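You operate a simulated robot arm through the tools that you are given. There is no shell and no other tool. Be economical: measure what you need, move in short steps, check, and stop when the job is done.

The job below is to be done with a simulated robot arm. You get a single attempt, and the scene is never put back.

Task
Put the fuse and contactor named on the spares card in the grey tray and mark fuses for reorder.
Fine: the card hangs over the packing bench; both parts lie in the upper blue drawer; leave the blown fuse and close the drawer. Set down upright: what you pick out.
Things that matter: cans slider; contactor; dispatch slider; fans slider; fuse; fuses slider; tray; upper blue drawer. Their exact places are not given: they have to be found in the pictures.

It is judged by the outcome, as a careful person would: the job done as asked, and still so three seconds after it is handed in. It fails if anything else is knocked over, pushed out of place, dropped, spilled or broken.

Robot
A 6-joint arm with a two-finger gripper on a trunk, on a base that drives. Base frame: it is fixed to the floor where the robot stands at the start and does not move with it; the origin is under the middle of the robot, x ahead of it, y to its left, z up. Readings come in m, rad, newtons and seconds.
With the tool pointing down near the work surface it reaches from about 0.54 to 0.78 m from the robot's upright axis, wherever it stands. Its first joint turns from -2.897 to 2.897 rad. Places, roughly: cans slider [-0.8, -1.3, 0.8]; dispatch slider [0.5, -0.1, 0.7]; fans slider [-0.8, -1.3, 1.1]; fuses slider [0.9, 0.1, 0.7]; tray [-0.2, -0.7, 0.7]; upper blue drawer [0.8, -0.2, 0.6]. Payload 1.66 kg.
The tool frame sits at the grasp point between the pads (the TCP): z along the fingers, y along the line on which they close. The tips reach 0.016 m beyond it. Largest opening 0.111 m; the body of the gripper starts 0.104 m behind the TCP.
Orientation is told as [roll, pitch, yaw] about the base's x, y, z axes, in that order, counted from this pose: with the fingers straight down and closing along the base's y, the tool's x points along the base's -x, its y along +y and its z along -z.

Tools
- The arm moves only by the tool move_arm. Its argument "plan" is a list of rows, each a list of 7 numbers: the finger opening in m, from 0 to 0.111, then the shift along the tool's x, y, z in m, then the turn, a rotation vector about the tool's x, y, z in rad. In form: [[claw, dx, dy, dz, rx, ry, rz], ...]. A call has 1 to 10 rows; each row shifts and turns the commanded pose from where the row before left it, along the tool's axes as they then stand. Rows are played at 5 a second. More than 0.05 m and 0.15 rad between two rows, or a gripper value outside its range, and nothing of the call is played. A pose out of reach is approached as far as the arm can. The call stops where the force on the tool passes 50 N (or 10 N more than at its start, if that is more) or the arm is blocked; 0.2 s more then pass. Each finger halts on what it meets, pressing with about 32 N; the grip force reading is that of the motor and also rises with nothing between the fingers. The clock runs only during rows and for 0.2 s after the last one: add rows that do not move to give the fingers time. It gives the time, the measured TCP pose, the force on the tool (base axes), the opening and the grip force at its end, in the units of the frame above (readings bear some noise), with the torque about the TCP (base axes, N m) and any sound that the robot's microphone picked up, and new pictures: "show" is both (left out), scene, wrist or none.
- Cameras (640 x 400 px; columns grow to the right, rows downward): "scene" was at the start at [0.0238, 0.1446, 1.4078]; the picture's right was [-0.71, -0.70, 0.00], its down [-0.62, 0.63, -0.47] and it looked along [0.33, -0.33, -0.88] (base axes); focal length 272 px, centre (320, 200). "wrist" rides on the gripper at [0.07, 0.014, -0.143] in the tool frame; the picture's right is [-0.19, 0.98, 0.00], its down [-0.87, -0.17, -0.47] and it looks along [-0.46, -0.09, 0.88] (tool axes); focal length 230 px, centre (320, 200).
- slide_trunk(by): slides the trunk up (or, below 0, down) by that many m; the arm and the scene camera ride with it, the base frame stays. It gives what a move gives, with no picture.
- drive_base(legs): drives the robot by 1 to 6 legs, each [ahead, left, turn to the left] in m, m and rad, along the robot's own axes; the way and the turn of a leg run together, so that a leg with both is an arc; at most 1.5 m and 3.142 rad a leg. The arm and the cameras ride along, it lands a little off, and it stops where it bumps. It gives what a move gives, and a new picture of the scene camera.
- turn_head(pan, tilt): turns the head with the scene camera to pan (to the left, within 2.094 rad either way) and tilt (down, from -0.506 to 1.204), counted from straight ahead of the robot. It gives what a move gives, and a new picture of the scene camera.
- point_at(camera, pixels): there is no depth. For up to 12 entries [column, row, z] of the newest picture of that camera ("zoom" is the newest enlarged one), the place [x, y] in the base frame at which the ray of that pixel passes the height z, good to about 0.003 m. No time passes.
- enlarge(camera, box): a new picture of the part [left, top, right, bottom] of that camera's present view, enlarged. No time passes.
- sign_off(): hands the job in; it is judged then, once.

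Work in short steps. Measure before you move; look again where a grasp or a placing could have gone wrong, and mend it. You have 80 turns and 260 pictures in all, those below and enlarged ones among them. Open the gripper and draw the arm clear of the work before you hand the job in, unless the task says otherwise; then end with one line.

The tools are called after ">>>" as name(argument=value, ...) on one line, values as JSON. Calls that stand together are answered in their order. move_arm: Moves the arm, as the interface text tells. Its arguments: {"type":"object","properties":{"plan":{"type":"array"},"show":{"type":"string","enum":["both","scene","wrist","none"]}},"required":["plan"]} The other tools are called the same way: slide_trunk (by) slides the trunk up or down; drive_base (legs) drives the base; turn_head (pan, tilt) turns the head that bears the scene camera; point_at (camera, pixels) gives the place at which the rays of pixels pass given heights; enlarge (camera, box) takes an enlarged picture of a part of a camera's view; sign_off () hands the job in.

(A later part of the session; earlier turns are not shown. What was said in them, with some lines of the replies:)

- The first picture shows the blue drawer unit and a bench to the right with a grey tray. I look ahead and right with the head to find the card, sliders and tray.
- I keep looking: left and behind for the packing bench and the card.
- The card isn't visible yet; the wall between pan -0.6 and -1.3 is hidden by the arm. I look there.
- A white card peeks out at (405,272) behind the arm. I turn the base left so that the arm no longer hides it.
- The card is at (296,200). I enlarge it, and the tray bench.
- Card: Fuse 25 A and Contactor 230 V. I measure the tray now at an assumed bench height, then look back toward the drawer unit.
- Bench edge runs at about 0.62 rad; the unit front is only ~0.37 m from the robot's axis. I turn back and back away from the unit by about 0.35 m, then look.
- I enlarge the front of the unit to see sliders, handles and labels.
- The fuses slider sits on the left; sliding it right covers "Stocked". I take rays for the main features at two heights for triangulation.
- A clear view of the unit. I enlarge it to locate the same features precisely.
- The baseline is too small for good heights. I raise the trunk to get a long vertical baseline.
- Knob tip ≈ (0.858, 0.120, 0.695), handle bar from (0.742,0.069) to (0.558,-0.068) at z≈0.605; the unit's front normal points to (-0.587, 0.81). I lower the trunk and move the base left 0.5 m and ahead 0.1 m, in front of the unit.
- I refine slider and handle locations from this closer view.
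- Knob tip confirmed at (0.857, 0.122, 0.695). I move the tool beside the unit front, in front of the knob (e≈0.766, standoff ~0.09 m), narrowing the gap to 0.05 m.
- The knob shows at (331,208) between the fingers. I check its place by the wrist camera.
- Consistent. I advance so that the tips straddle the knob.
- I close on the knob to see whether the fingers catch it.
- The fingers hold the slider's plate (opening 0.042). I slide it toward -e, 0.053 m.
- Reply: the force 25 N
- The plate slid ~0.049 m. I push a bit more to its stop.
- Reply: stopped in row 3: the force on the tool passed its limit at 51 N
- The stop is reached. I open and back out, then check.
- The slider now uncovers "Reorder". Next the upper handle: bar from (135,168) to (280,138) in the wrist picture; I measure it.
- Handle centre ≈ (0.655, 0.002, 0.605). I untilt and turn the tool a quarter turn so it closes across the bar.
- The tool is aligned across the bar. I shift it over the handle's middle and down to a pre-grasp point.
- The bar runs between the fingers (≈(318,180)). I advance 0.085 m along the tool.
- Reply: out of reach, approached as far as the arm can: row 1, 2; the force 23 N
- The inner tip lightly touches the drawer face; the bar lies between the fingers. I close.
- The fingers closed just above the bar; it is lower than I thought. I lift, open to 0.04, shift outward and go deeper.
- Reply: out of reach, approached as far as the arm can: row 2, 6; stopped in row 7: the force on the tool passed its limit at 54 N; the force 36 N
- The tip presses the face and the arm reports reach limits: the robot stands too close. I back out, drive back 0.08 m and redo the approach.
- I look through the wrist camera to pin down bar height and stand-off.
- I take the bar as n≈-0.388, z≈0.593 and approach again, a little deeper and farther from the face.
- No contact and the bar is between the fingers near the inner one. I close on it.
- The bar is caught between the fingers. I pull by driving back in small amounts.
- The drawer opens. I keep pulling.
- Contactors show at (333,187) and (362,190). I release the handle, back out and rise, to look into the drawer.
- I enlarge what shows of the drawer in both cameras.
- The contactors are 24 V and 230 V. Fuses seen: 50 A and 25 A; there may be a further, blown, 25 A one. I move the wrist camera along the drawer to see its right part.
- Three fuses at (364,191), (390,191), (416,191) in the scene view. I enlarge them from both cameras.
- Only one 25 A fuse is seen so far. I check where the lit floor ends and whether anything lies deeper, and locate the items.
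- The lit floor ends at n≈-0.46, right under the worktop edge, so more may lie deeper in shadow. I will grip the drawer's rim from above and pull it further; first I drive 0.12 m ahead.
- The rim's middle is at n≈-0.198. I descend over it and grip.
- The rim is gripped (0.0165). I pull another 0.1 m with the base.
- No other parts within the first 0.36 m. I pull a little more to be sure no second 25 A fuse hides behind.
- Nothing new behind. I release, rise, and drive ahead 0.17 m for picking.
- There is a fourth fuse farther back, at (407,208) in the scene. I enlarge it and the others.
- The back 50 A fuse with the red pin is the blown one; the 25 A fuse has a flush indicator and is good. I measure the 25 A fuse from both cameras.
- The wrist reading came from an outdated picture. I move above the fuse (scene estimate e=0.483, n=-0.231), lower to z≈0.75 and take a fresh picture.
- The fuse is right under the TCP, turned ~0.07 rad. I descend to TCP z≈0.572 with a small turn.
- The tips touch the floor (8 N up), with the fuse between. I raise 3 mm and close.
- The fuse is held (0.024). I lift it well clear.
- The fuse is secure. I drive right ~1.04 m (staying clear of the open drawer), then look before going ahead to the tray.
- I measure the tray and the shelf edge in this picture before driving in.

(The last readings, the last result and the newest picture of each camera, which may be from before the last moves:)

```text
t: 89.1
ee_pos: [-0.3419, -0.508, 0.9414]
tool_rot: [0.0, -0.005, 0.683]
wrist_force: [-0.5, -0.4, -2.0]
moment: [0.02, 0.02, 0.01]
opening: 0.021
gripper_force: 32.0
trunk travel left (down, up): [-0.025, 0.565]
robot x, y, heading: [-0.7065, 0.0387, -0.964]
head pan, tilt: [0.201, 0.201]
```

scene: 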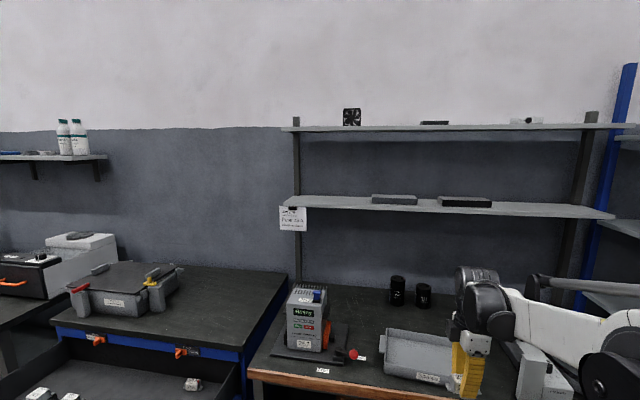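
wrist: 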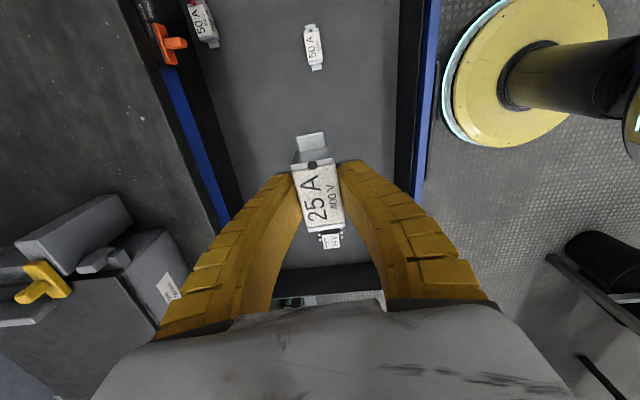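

The shelf front is around n≈-0.85 at z≈1.2, well beyond the tray; safe. I drive ahead 0.27 m.

>>> drive_base(legs=[[0.27, 0, 0.015]])

>>> turn_head(pan=0.0, tilt=0.9)

>>> move_arm(plan=[[0.0, 0, 0, 0, 0, 0, 0]], show="wrist")

```text
t: 91.0
ee_pos: [-0.1764, -0.725, 0.9425]
tool_rot: [0.001, -0.005, 0.698]
wrist_force: [0.3, 0.1, -0.9]
moment: [0.02, -0.05, 0.01]
opening: 0.021
gripper_force: 32.2
trunk travel left (down, up): [-0.025, 0.565]
robot x, y, heading: [-0.5508, -0.1823, -0.948]
head pan, tilt: [0.201, 0.201]
```

scene: 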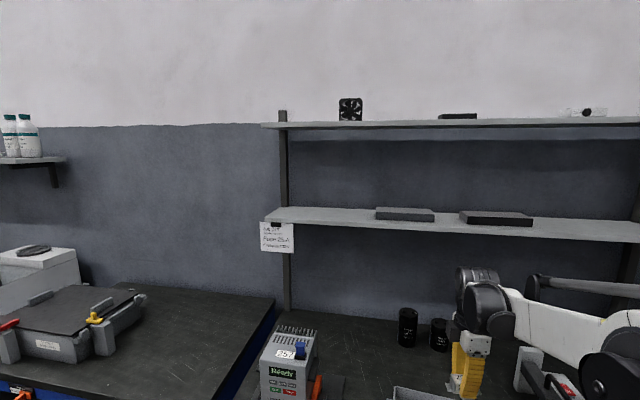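

```text
t: 92.1
ee_pos: [-0.177, -0.7249, 0.9409]
tool_rot: [0.002, -0.005, 0.699]
wrist_force: [-0.7, 1.1, -1.3]
moment: [-0.02, 0.02, -0.01]
opening: 0.0213
gripper_force: 32.0
trunk travel left (down, up): [-0.025, 0.565]
robot x, y, heading: [-0.554, -0.1791, -0.95]
head pan, tilt: [0.0, 0.901]
```

scene: 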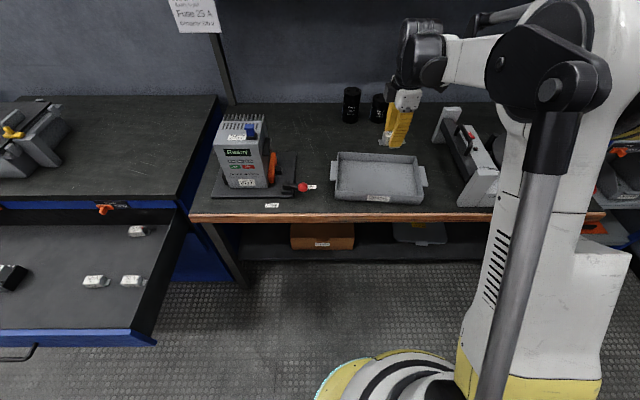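

```text
t: 92.5
ee_pos: [-0.1762, -0.7255, 0.9411]
tool_rot: [0.002, -0.006, 0.698]
wrist_force: [0.2, 0.3, -1.1]
moment: [-0.04, -0.02, 0.0]
opening: 0.0211
gripper_force: 32.0
trunk travel left (down, up): [-0.025, 0.565]
robot x, y, heading: [-0.5521, -0.1838, -0.95]
head pan, tilt: [0.0, 0.901]
```

wrist: 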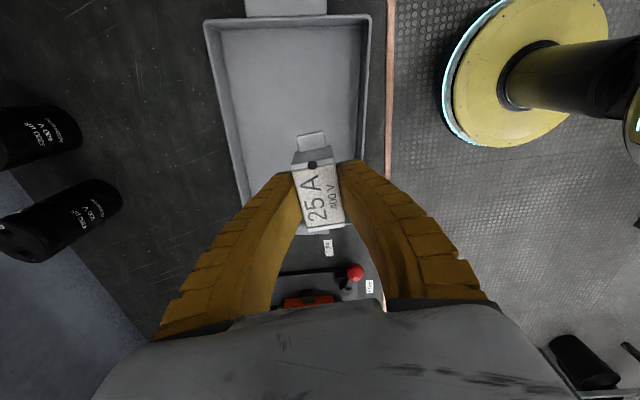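

I measure the tray interior via the wrist camera.

>>> point_at(camera="wrist", pixels=[[206, 20, 0.76], [371, 15, 0.76], [224, 30, 0.72], [356, 25, 0.72], [355, 160, 0.72], [248, 180, 0.72], [320, 130, 0.72]])

>>> point_at(camera="scene", pixels=[[337, 152, 0.76], [414, 155, 0.76], [425, 203, 0.76], [334, 197, 0.76], [342, 193, 0.72], [418, 198, 0.72], [410, 163, 0.72], [345, 160, 0.72]])

>>> enlarge(camera="scene", box=[310, 120, 438, 200])

```text
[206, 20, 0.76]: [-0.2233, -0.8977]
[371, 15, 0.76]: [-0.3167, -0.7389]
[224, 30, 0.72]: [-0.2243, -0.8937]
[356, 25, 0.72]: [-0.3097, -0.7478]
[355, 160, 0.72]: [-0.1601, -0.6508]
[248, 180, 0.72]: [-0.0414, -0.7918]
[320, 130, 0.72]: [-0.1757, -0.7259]
```

```text
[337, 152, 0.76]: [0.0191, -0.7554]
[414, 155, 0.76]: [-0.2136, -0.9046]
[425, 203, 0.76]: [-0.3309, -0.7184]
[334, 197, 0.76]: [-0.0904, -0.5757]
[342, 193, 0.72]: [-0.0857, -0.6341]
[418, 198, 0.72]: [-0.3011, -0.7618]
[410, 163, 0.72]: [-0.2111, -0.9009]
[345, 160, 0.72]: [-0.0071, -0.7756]
```

```text
5.00 times, centred on (374, 160) of scene
```

zoom: 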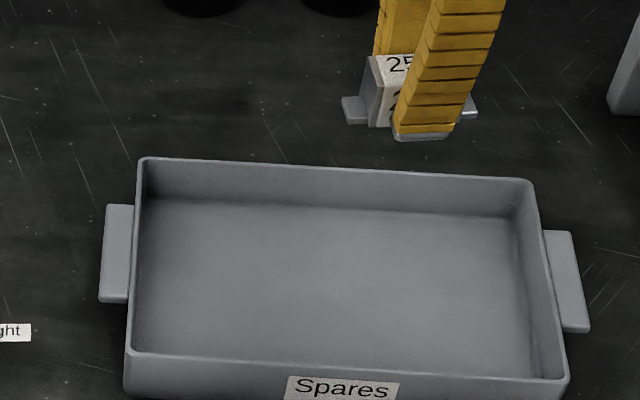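

Tray centre ≈ (-0.154, -0.738). I bring the fuse over the right half (-0.204,-0.770) and lower to z≈0.79.

>>> move_arm(plan=[[0.0, 0.025, -0.008, 0, 0, 0, 0.055], [0.0, 0.025, -0.008, 0, 0, 0, 0.055], [0.0, 0, 0, 0.05, 0, 0, 0], [0.0, 0, 0, 0.05, 0, 0, 0], [0.0, 0, 0, 0.05, 0, 0, 0], [0.0, 0, 0, 0, 0, 0, 0]], show="both")

```text
t: 93.9
ee_pos: [-0.205, -0.7683, 0.7904]
tool_rot: [0.003, -0.005, 0.587]
wrist_force: [0.0, -0.9, -0.7]
moment: [0.02, 0.01, 0.01]
opening: 0.0212
gripper_force: 31.9
trunk travel left (down, up): [-0.025, 0.565]
robot x, y, heading: [-0.5538, -0.1844, -0.952]
head pan, tilt: [0.0, 0.901]
```

scene: 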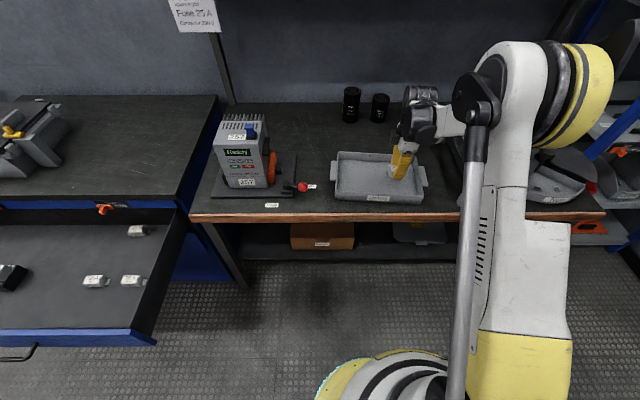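
wrist: 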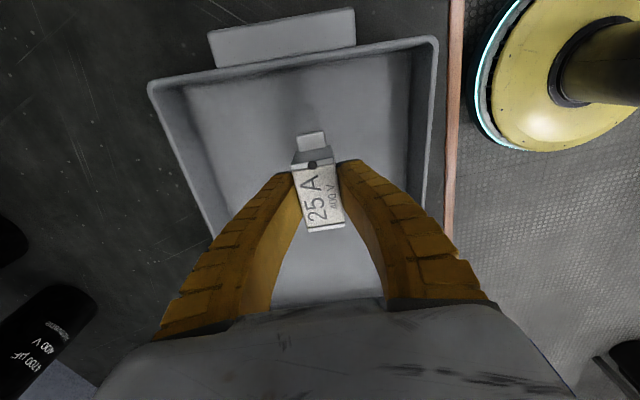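

Well inside the tray. I lower gently until contact.

>>> move_arm(plan=[[0.0, 0, 0, 0.02, 0, 0, 0], [0.0, 0, 0, 0.01, 0, 0, 0], [0.0, 0, 0, 0.005, 0, 0, 0], [0.0, 0, 0, 0, 0, 0, 0]], show="none")

```text
t: 94.9
ee_pos: [-0.2043, -0.7678, 0.7569]
tool_rot: [0.002, -0.006, 0.587]
wrist_force: [-0.2, 0.2, -1.1]
moment: [0.01, 0.01, -0.02]
opening: 0.021
gripper_force: 32.5
trunk travel left (down, up): [-0.025, 0.565]
robot x, y, heading: [-0.5515, -0.1805, -0.948]
head pan, tilt: [0.0, 0.901]
```

>>> move_arm(plan=[[0.0, 0, 0, 0.004, 0, 0, 0], [0.0, 0, 0, 0.003, 0, 0, 0], [0.0, 0, 0, 0, 0, 0, 0]], show="none")

```text
t: 95.7
ee_pos: [-0.2036, -0.7681, 0.7497]
tool_rot: [0.004, -0.004, 0.588]
wrist_force: [-0.2, -0.9, -0.9]
moment: [0.01, -0.01, -0.01]
opening: 0.0212
gripper_force: 32.0
trunk travel left (down, up): [-0.025, 0.565]
robot x, y, heading: [-0.5514, -0.1819, -0.947]
head pan, tilt: [0.0, 0.901]
```

Still free; I continue in small steps.

>>> move_arm(plan=[[0.0, 0, 0, 0.003, 0, 0, 0], [0.0, 0, 0, 0.003, 0, 0, 0], [0.0, 0, 0, 0, 0, 0, 0]], show="wrist")

```text
t: 96.5
ee_pos: [-0.2049, -0.7685, 0.7447]
tool_rot: [0.001, -0.006, 0.588]
wrist_force: [1.5, -3.5, 13.4]
moment: [0.01, -0.02, -0.02]
opening: 0.026
gripper_force: 32.2
trunk travel left (down, up): [-0.025, 0.565]
robot x, y, heading: [-0.5519, -0.181, -0.948]
head pan, tilt: [0.0, 0.901]
```

wrist: 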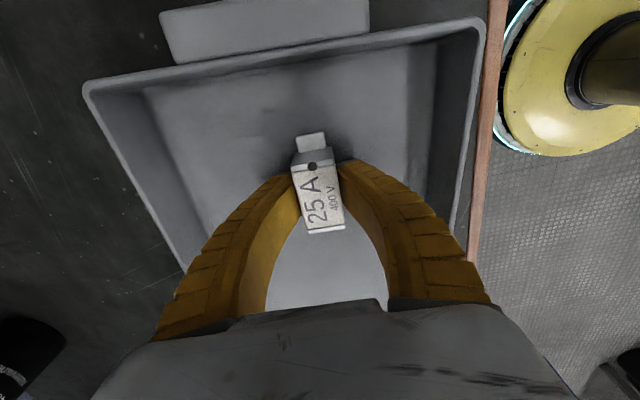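

Contact (13 N). I open and rise.

>>> move_arm(plan=[[0.055, 0, 0, 0, 0, 0, 0], [0.055, 0, 0, 0, 0, 0, 0], [0.055, 0, 0, -0.03, 0, 0, 0], [0.055, 0, 0, -0.05, 0, 0, 0], [0.055, 0, 0, -0.05, 0, 0, 0], [0.055, 0, 0, -0.05, 0, 0, 0]], show="wrist")

```text
t: 97.9
ee_pos: [-0.203, -0.7688, 0.9247]
tool_rot: [0.002, -0.004, 0.588]
wrist_force: [0.7, -0.3, 0.3]
moment: [0.0, 0.03, -0.01]
opening: 0.0569
gripper_force: 1.5
trunk travel left (down, up): [-0.025, 0.565]
robot x, y, heading: [-0.5528, -0.1823, -0.948]
head pan, tilt: [0.0, 0.901]
```

wrist: 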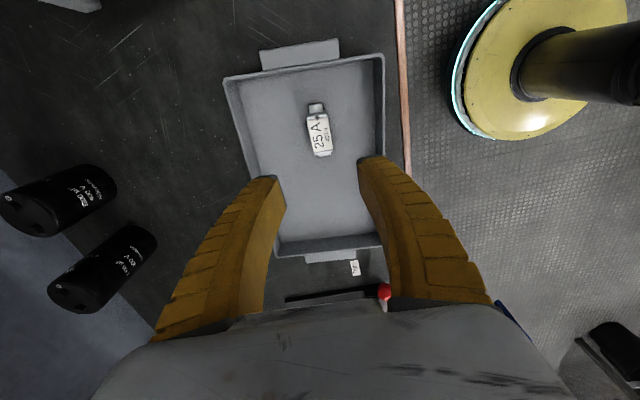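

The fuse lies label up in the tray. I drive back 0.264 m and left 1.256 m to the drawer for the 230 V contactor.

>>> drive_base(legs=[[-0.264, 0, 0], [0, 1.256, 0]])

>>> move_arm(plan=[[0.08, 0, 0, 0, 0, 0, 0]], show="wrist")

```text
t: 105.7
ee_pos: [0.6473, 0.1799, 0.9228]
tool_rot: [0.004, -0.005, 0.596]
wrist_force: [-0.5, -0.4, -0.5]
moment: [0.01, 0.0, -0.01]
opening: 0.0571
gripper_force: 0.9
trunk travel left (down, up): [-0.025, 0.565]
robot x, y, heading: [0.2955, 0.7658, -0.938]
head pan, tilt: [0.0, 0.901]
```

scene: 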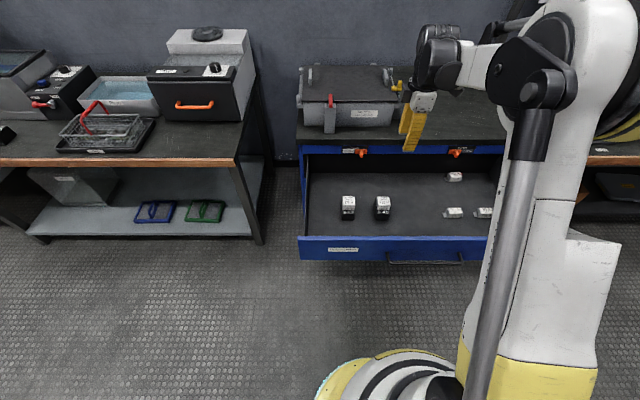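

```text
t: 106.1
ee_pos: [0.6476, 0.1787, 0.9237]
tool_rot: [0.002, -0.005, 0.596]
wrist_force: [-0.5, -0.1, 0.4]
moment: [0.0, 0.02, 0.02]
opening: 0.0814
gripper_force: 1.2
trunk travel left (down, up): [-0.025, 0.565]
robot x, y, heading: [0.2925, 0.7693, -0.94]
head pan, tilt: [0.0, 0.901]
```

wrist: 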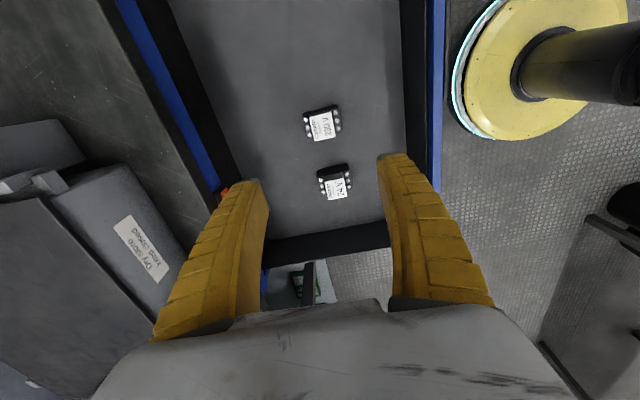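

>>> enlarge(camera="wrist", box=[272, 90, 368, 150])

>>> point_at(camera="wrist", pixels=[[321, 125, 0.62], [321, 125, 0.6], [321, 125, 0.58], [338, 187, 0.6]])

>>> enlarge(camera="scene", box=[334, 187, 414, 237])

```text
6.67 times, centred on (320, 120) of wrist
```

zoom: 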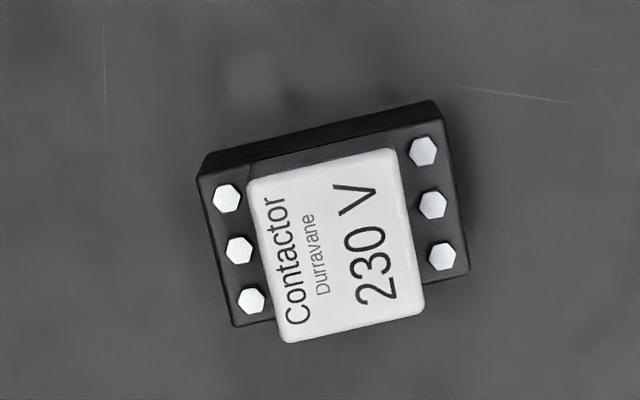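

```text
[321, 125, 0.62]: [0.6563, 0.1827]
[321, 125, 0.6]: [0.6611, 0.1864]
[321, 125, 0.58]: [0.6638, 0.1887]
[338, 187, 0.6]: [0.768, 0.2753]
```

```text
8.00 times, centred on (374, 212) of scene
```

zoom: 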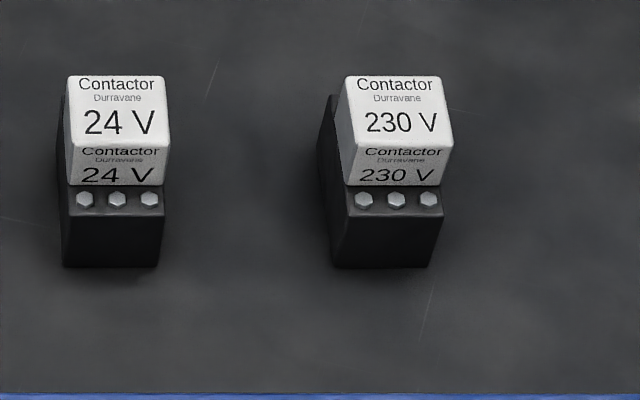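

The contactor's base runs along n (~0.07 m) with the 230 V block on top. I locate the centre of its six screws, zoom (336,227)→ wrist (322.4,124), to grip the base from its ends.

>>> point_at(camera="wrist", pixels=[[322.4, 124, 0.6], [322.4, 124, 0.59], [306, 119.5, 0.6], [335.5, 112.5, 0.6], [309.8, 135, 0.6], [338.5, 128.5, 0.6], [300.5, 116, 0.6], [339.5, 109, 0.6]])

```text
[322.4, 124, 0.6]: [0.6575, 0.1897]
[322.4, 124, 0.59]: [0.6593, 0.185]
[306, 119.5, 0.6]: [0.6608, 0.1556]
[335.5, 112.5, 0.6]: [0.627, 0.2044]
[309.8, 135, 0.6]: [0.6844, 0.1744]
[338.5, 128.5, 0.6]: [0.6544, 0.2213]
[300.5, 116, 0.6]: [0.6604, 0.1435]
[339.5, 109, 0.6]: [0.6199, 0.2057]
```

Orientation already matches (yaw ≈0.6). I centre over it, open to 0.105 and descend to z≈0.66 for a check.

>>> move_arm(plan=[[0.105, -0.0136, 0.002, 0.03, 0, 0, 0], [0.105, 0, 0, 0.05, 0, 0, 0], [0.105, 0, 0, 0.05, 0, 0, 0], [0.105, 0, 0, 0.05, 0, 0, 0], [0.105, 0, 0, 0.05, 0, 0, 0], [0.105, 0, 0, 0.03, 0, 0, 0], [0.105, 0, 0, 0, 0, 0, 0]], show="both")

```text
t: 107.7
ee_pos: [0.6593, 0.191, 0.664]
tool_rot: [0.001, -0.005, 0.595]
wrist_force: [0.4, -0.1, -0.4]
moment: [-0.01, -0.01, 0.0]
opening: 0.1053
gripper_force: 0.4
trunk travel left (down, up): [-0.025, 0.565]
robot x, y, heading: [0.2984, 0.7644, -0.942]
head pan, tilt: [0.0, 0.901]
```

scene: 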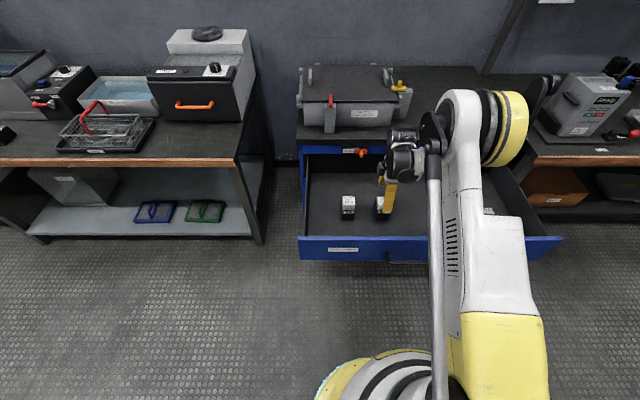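
wrist: 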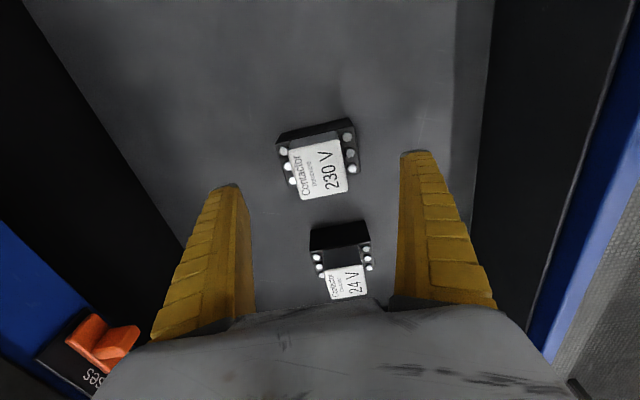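

Centred well (screws' middle at (318,159), expected (320,164)). I shift 5 mm, go down 0.08 m and look.

>>> move_arm(plan=[[0.105, 0.004, -0.001, 0.03, 0, 0, 0], [0.105, 0, 0, 0.03, 0, 0, 0], [0.105, 0, 0, 0.02, 0, 0, 0], [0.105, 0, 0, 0, 0, 0, 0]], show="wrist")

```text
t: 108.7
ee_pos: [0.6563, 0.1871, 0.5834]
tool_rot: [0.003, -0.005, 0.596]
wrist_force: [-0.2, 0.8, 0.3]
moment: [-0.03, -0.01, 0.03]
opening: 0.1054
gripper_force: 0.7
trunk travel left (down, up): [-0.025, 0.565]
robot x, y, heading: [0.2953, 0.7667, -0.942]
head pan, tilt: [0.0, 0.901]
```

wrist: 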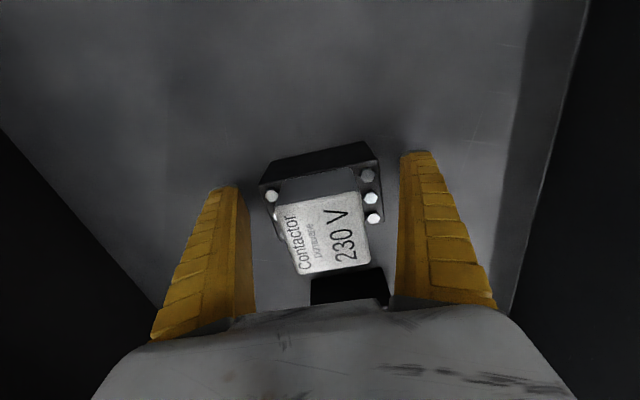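

The base lies between the pads. I close.

>>> move_arm(plan=[[0.06, 0, 0, 0, 0, 0, 0], [0.03, 0, 0, 0, 0, 0, 0], [0.03, 0, 0, 0, 0, 0, 0], [0.03, 0, 0, 0, 0, 0, 0]], show="wrist")

```text
t: 109.7
ee_pos: [0.6564, 0.1867, 0.5833]
tool_rot: [0.001, -0.005, 0.597]
wrist_force: [0.3, -0.1, 0.0]
moment: [0.01, 0.02, -0.04]
opening: 0.0736
gripper_force: 31.7
trunk travel left (down, up): [-0.025, 0.565]
robot x, y, heading: [0.2953, 0.7625, -0.943]
head pan, tilt: [0.0, 0.901]
```

wrist: 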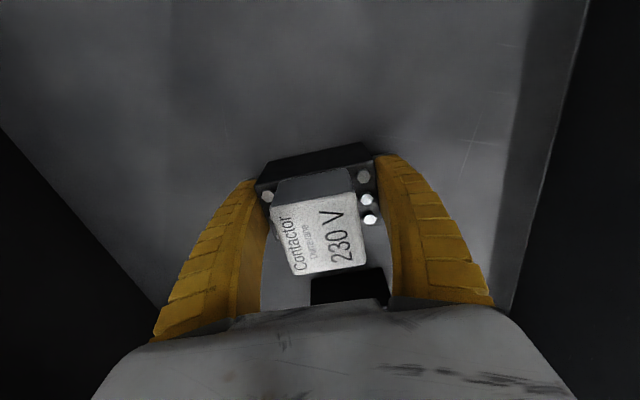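

Held at 0.0736 m, exactly the base length. I lift it, keeping the 0.03 m command so it stays pressed.

>>> move_arm(plan=[[0.03, 0, 0, -0.03, 0, 0, 0], [0.03, 0, 0, -0.05, 0, 0, 0], [0.03, 0, 0, -0.05, 0, 0, 0], [0.03, 0, 0, -0.05, 0, 0, 0], [0.03, 0, 0, -0.05, 0, 0, 0], [0.03, 0, 0, -0.05, 0, 0, 0], [0.03, 0, 0, -0.05, 0, 0, 0], [0.03, 0, 0, -0.03, 0, 0, 0]], show="wrist")

```text
t: 111.5
ee_pos: [0.6548, 0.1869, 0.945]
tool_rot: [0.003, -0.005, 0.598]
wrist_force: [0.1, -0.5, -3.8]
moment: [-0.01, -0.02, -0.01]
opening: 0.0736
gripper_force: 32.0
trunk travel left (down, up): [-0.025, 0.565]
robot x, y, heading: [0.2933, 0.7659, -0.941]
head pan, tilt: [0.0, 0.901]
```

wrist: 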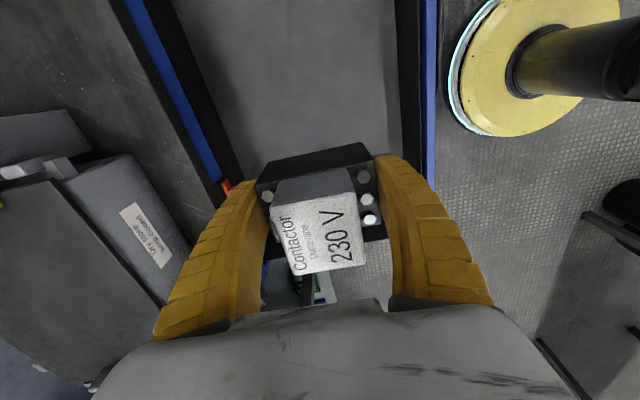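

Contactor secure. I drive right 1.135 m and ahead 0.275 m to the tray's left half.

>>> drive_base(legs=[[0, -1.135, 0]])

>>> drive_base(legs=[[0.275, 0, 0]])

>>> move_arm(plan=[[0.03, 0, 0, 0, 0, 0, 0]], show="wrist")

```text
t: 117.3
ee_pos: [-0.268, -0.49, 0.9428]
tool_rot: [0.002, -0.006, 0.602]
wrist_force: [-0.1, 0.5, -2.9]
moment: [0.01, 0.0, 0.0]
opening: 0.0737
gripper_force: 31.7
trunk travel left (down, up): [-0.025, 0.565]
robot x, y, heading: [-0.6294, 0.0859, -0.929]
head pan, tilt: [0.0, 0.901]
```

scene: 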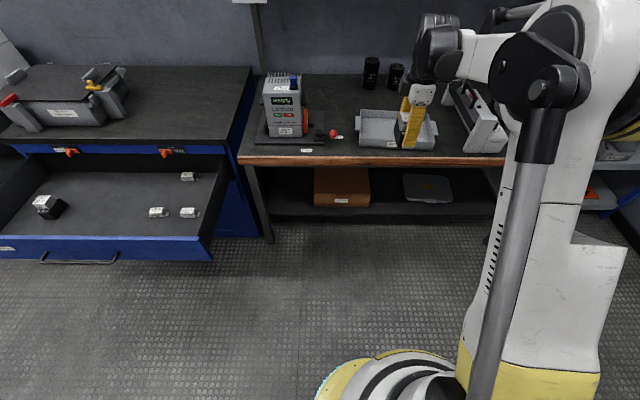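

```text
t: 119.3
ee_pos: [-0.108, -0.7151, 0.944]
tool_rot: [0.002, -0.005, 0.595]
wrist_force: [-0.5, 0.1, -3.1]
moment: [-0.02, 0.0, -0.01]
opening: 0.0734
gripper_force: 32.1
trunk travel left (down, up): [-0.025, 0.565]
robot x, y, heading: [-0.4663, -0.1347, -0.938]
head pan, tilt: [0.0, 0.901]
```

scene: 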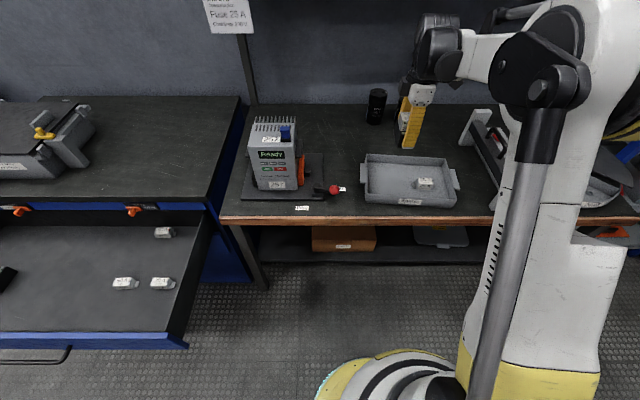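

```text
t: 119.7
ee_pos: [-0.1078, -0.715, 0.9438]
tool_rot: [0.001, -0.005, 0.597]
wrist_force: [-0.3, -1.0, -3.4]
moment: [0.02, 0.0, -0.02]
opening: 0.0735
gripper_force: 31.9
trunk travel left (down, up): [-0.025, 0.565]
robot x, y, heading: [-0.4637, -0.134, -0.937]
head pan, tilt: [0.0, 0.901]
```

wrist: 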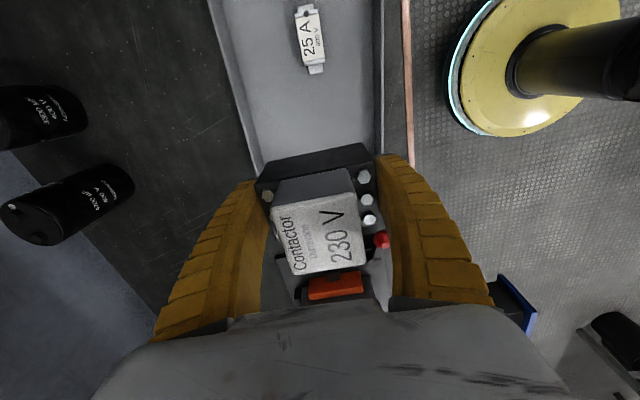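

The contactor is over the tray's left half with space to the fuse. I shift 5 mm and lower to z≈0.775.

>>> move_arm(plan=[[0.03, 0, 0.005, 0.04, 0, 0, 0], [0.03, 0, 0, 0.05, 0, 0, 0], [0.03, 0, 0, 0.05, 0, 0, 0], [0.03, 0, 0, 0.025, 0, 0, 0], [0.03, 0, 0, 0, 0, 0, 0]], show="both")

```text
t: 120.9
ee_pos: [-0.1104, -0.7114, 0.7798]
tool_rot: [0.002, -0.006, 0.592]
wrist_force: [-0.1, -0.4, -2.8]
moment: [0.03, 0.03, -0.03]
opening: 0.0734
gripper_force: 31.9
trunk travel left (down, up): [-0.025, 0.565]
robot x, y, heading: [-0.4676, -0.1326, -0.939]
head pan, tilt: [0.0, 0.901]
```

scene: 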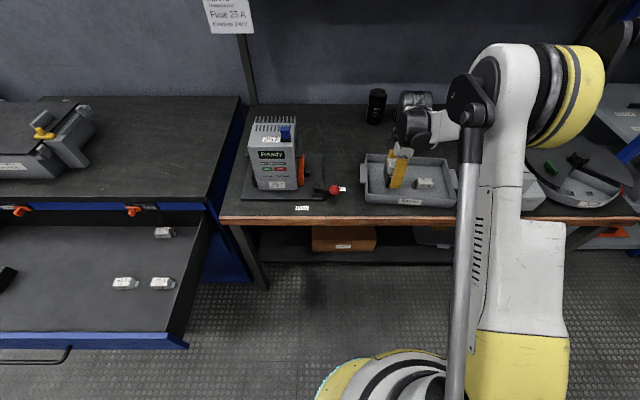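
wrist: 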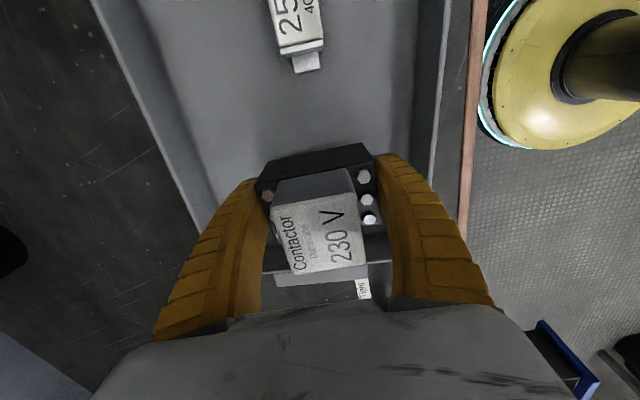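

Clearances look good. I lower gently to contact.

>>> move_arm(plan=[[0.03, 0, 0, 0.01, 0, 0, 0], [0.03, 0, 0, 0.006, 0, 0, 0], [0.03, 0, 0, 0.004, 0, 0, 0], [0.03, 0, 0, 0.003, 0, 0, 0], [0.03, 0, 0, 0, 0, 0, 0]], show="none")

```text
t: 122.1
ee_pos: [-0.1112, -0.7088, 0.7561]
tool_rot: [0.001, -0.006, 0.596]
wrist_force: [0.0, -0.5, -2.9]
moment: [-0.01, 0.01, -0.01]
opening: 0.0731
gripper_force: 32.0
trunk travel left (down, up): [-0.025, 0.565]
robot x, y, heading: [-0.467, -0.1345, -0.941]
head pan, tilt: [0.0, 0.901]
```

>>> move_arm(plan=[[0.03, 0, 0, 0.002, 0, 0, 0], [0.03, 0, 0, 0.002, 0, 0, 0], [0.03, 0, 0, 0, 0, 0, 0]], show="none")

```text
t: 122.9
ee_pos: [-0.1109, -0.7092, 0.7537]
tool_rot: [0.001, -0.006, 0.596]
wrist_force: [4.2, -5.0, 23.6]
moment: [-0.14, 0.01, 0.21]
opening: 0.0736
gripper_force: 31.8
trunk travel left (down, up): [-0.025, 0.565]
robot x, y, heading: [-0.4672, -0.1342, -0.936]
head pan, tilt: [0.0, 0.901]
5 turns are left
```

The contactor rests on the tray (24 N). I release, rise, and drive back, left and back again to the drawer's front.

>>> move_arm(plan=[[0.1, 0, 0, -0.001, 0, 0, 0], [0.1, 0, 0, 0, 0, 0, 0], [0.1, 0, 0, -0.02, 0, 0, 0], [0.1, 0, 0, -0.04, 0, 0, 0], [0.1, 0, 0, -0.04, 0, 0, 0], [0.1, 0, 0, -0.05, 0, 0, 0], [0.1, 0, 0, -0.03, 0, 0, 0]], show="both")

>>> drive_base(legs=[[-0.28, 0, 0], [0, 1.036, 0], [-0.18, 0, 0]])

>>> move_arm(plan=[[0.0, 0, 0.03, 0, 0, 0, 0], [0.0, 0, 0.03, 0, 0, 0, 0], [0.0, 0, 0.03, 0, 0, 0, 0], [0.0, 0, 0.03, 0, 0, 0, 0], [0.0, 0, 0, 0, 0, 0, 0]], show="wrist")

```text
t: 124.5
ee_pos: [-0.1127, -0.7108, 0.9354]
tool_rot: [0.002, -0.005, 0.597]
wrist_force: [0.4, -1.0, 0.7]
moment: [-0.02, -0.01, 0.03]
opening: 0.1007
gripper_force: 0.3
trunk travel left (down, up): [-0.025, 0.565]
robot x, y, heading: [-0.4654, -0.1367, -0.939]
head pan, tilt: [0.0, 0.901]
```

scene: 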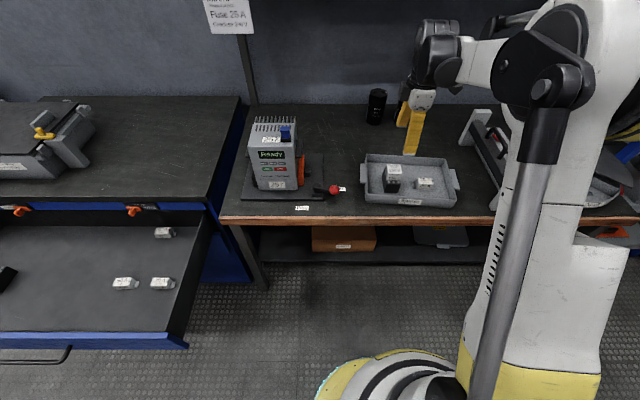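
wrist: 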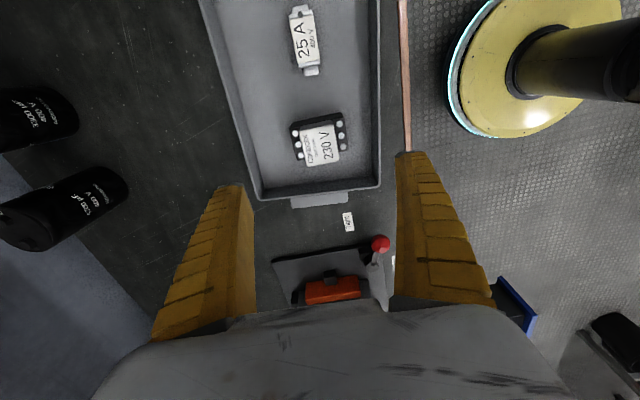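

```text
t: 132.5
ee_pos: [0.4676, 0.2697, 0.9342]
tool_rot: [0.001, -0.006, 0.598]
wrist_force: [-0.3, 0.8, -0.3]
moment: [-0.02, -0.02, -0.02]
opening: 0.1004
gripper_force: 0.6
trunk travel left (down, up): [-0.025, 0.565]
robot x, y, heading: [0.1155, 0.8406, -0.941]
head pan, tilt: [0.0, 0.901]
```

scene: 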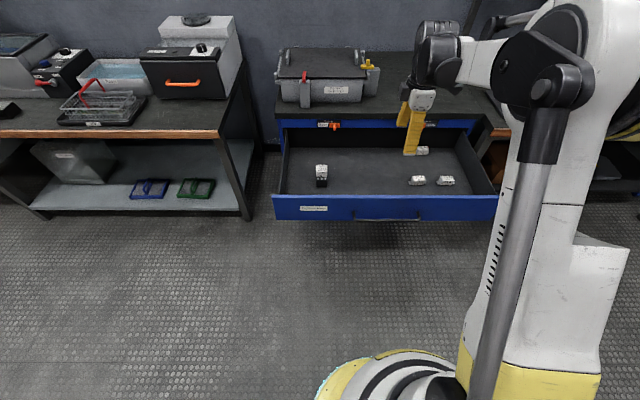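

```text
t: 133.7
ee_pos: [0.4002, 0.3688, 0.9349]
tool_rot: [0.002, -0.006, 0.598]
wrist_force: [0.4, -0.8, 0.4]
moment: [0.02, -0.01, -0.01]
opening: 0.0001
gripper_force: 29.2
trunk travel left (down, up): [-0.025, 0.565]
robot x, y, heading: [0.1118, 0.8438, -0.942]
head pan, tilt: [0.0, 0.901]
4 turns are left
```

wrist: 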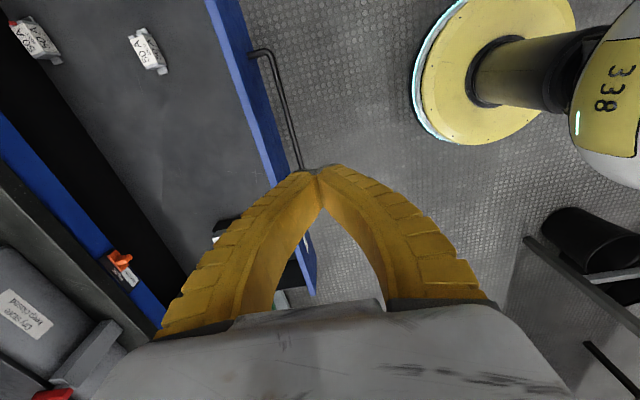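

Both parts stand upright in the tray. Now I lower the closed fingers in front of the handle bar (n≈0.064, e≈0.54) to z≈0.59 and push the drawer in with the base.

>>> move_arm(plan=[[0.0, 0, 0, 0.0493, 0, 0, 0], [0.0, 0, 0, 0.0493, 0, 0, 0], [0.0, 0, 0, 0.0493, 0, 0, 0], [0.0, 0, 0, 0.0493, 0, 0, 0], [0.0, 0, 0, 0.0493, 0, 0, 0], [0.0, 0, 0, 0.0493, 0, 0, 0], [0.0, 0, 0, 0.0493, 0, 0, 0], [0.0, 0, 0, 0, 0, 0, 0]], show="wrist")

>>> drive_base(legs=[[0.2, 0, 0]])

>>> drive_base(legs=[[0.222, 0, 0]])

>>> enlarge(camera="wrist", box=[0, 0, 640, 400])

```text
t: 135.5
ee_pos: [0.3994, 0.369, 0.5866]
tool_rot: [0.001, -0.006, 0.598]
wrist_force: [-0.2, -0.6, 0.1]
moment: [0.01, 0.03, 0.0]
opening: 0.0001
gripper_force: 28.3
trunk travel left (down, up): [-0.025, 0.565]
robot x, y, heading: [0.1152, 0.8419, -0.941]
head pan, tilt: [0.0, 0.901]
```

wrist: 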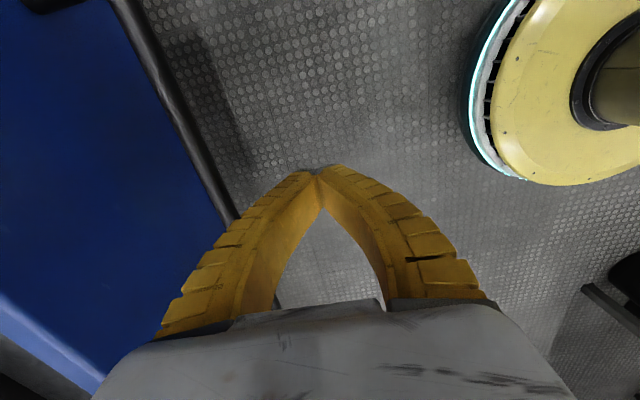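

```text
t: 137.1
ee_pos: [0.5208, 0.2079, 0.5874]
tool_rot: [0.003, -0.004, 0.602]
wrist_force: [0.7, 0.4, -1.0]
moment: [0.0, 0.03, -0.03]
opening: 0.0
gripper_force: 28.3
trunk travel left (down, up): [-0.025, 0.565]
robot x, y, heading: [0.2327, 0.6798, -0.938]
head pan, tilt: [0.0, 0.901]
```

scene: 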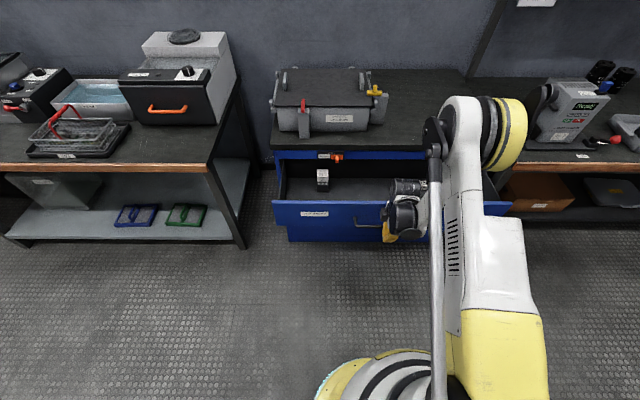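

```text
t: 138.8
ee_pos: [0.6527, 0.0321, 0.5881]
tool_rot: [0.0, -0.006, 0.607]
wrist_force: [-0.5, 1.1, 1.6]
moment: [-0.04, -0.09, 0.06]
opening: 0.0002
gripper_force: 28.8
trunk travel left (down, up): [-0.025, 0.565]
robot x, y, heading: [0.3627, 0.5027, -0.935]
head pan, tilt: [0.0, 0.901]
```

scene: 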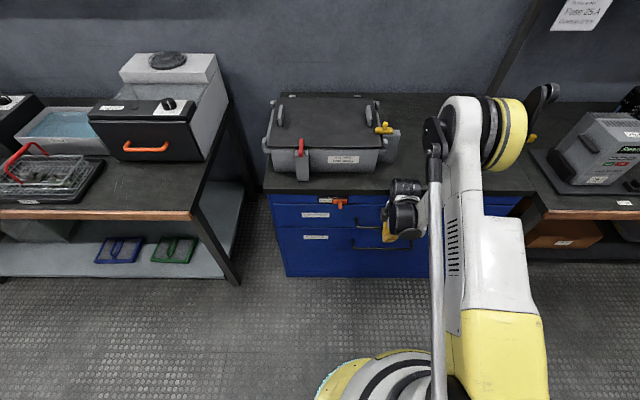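

```text
1.00 times, centred on (320, 200) of wrist (not enlarged: the box is as wide or as high as the picture)
3 turns are left
```

zoom: 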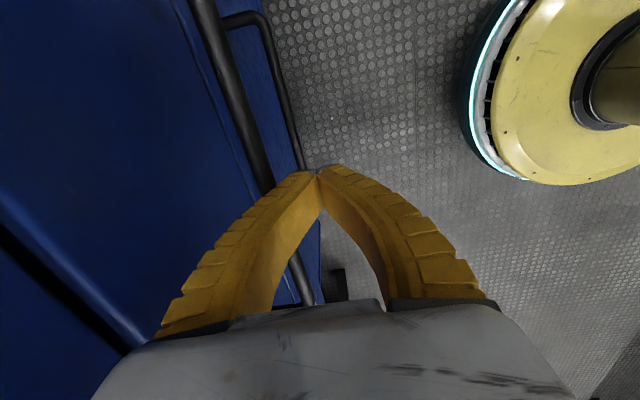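

The drawer is nearly shut. I push the last millimetres with the arm (it stops at 50 N), then back off and look.

>>> move_arm(plan=[[0.0, 0, -0.004, 0, 0, 0, 0], [0.0, 0, -0.004, 0, 0, 0, 0], [0.0, 0, -0.004, 0, 0, 0, 0], [0.0, 0, -0.004, 0, 0, 0, 0], [0.0, 0, -0.004, 0, 0, 0, 0], [0.0, 0, 0, 0, 0, 0, 0]], show="none")

>>> drive_base(legs=[[-0.12, 0, 0]])

>>> enlarge(camera="scene", box=[256, 120, 448, 240])

>>> enlarge(camera="wrist", box=[0, 0, 640, 400])

```text
t: 139.6
ee_pos: [0.6541, 0.029, 0.5878]
tool_rot: [0.012, -0.005, 0.606]
wrist_force: [-9.2, 14.8, 0.1]
moment: [-0.14, -0.11, 0.25]
opening: 0.0
gripper_force: 26.9
trunk travel left (down, up): [-0.025, 0.565]
robot x, y, heading: [0.3619, 0.5052, -0.929]
head pan, tilt: [0.0, 0.901]
stopped in row 3: the force on the tool passed its limit at 57 N (the readings are from after the stop); the commanded pose is now the measured one
```

```text
t: 140.8
ee_pos: [0.5851, 0.1228, 0.5875]
tool_rot: [0.009, -0.005, 0.603]
wrist_force: [0.5, 0.0, 0.1]
moment: [-0.01, 0.01, -0.02]
opening: 0.0
gripper_force: 28.9
trunk travel left (down, up): [-0.025, 0.565]
robot x, y, heading: [0.2889, 0.5988, -0.931]
head pan, tilt: [0.0, 0.901]
```

scene: 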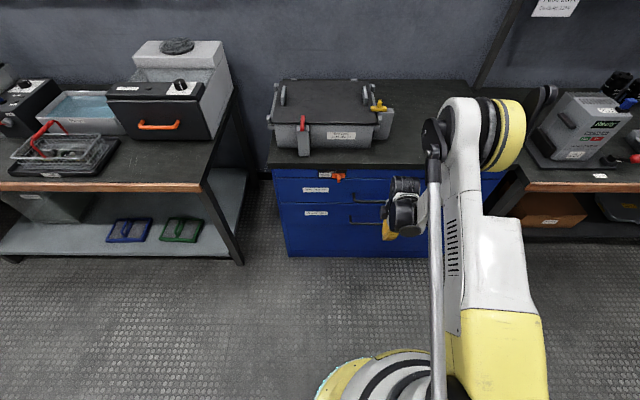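

```text
3.33 times, centred on (352, 180) of scene
```

zoom: 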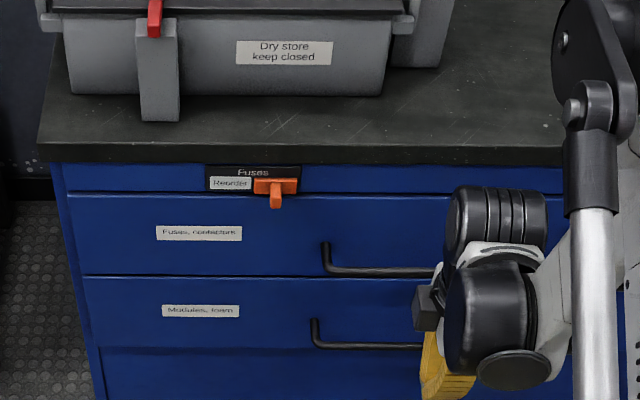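

```text
1.00 times, centred on (320, 200) of wrist (not enlarged: the box is as wide or as high as the picture)
2 turns are left
```

zoom: 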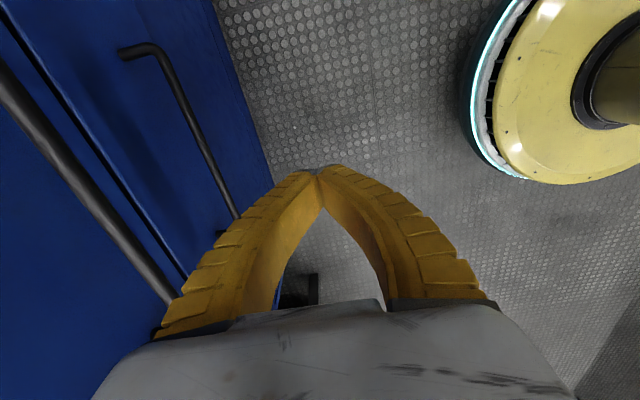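

The drawer is flush, the slider shows "Reorder", and both parts are in the tray. I open the gripper, raise the arm clear and hand in.

>>> move_arm(plan=[[0.05, 0, 0, -0.04, 0, 0, 0], [0.05, 0, 0, -0.05, 0, 0, 0], [0.05, 0, 0, -0.05, 0, 0, 0], [0.05, 0, 0, -0.05, 0, 0, 0], [0.05, 0, 0, 0, 0, 0, 0]], show="none")

>>> sign_off()

```text
t: 142.0
ee_pos: [0.5852, 0.1205, 0.7786]
tool_rot: [0.009, -0.005, 0.602]
wrist_force: [0.2, 0.1, 0.4]
moment: [-0.02, -0.03, 0.04]
opening: 0.052
gripper_force: 1.3
trunk travel left (down, up): [-0.025, 0.565]
robot x, y, heading: [0.2939, 0.6023, -0.933]
head pan, tilt: [0.0, 0.901]
```

```text
The job is handed in.
```

The 25 A fuse and the 230 V contactor are upright in the grey tray, the fuses slider shows "Reorder", the blown 50 A fuse was left in the drawer, and the upper blue drawer is closed.
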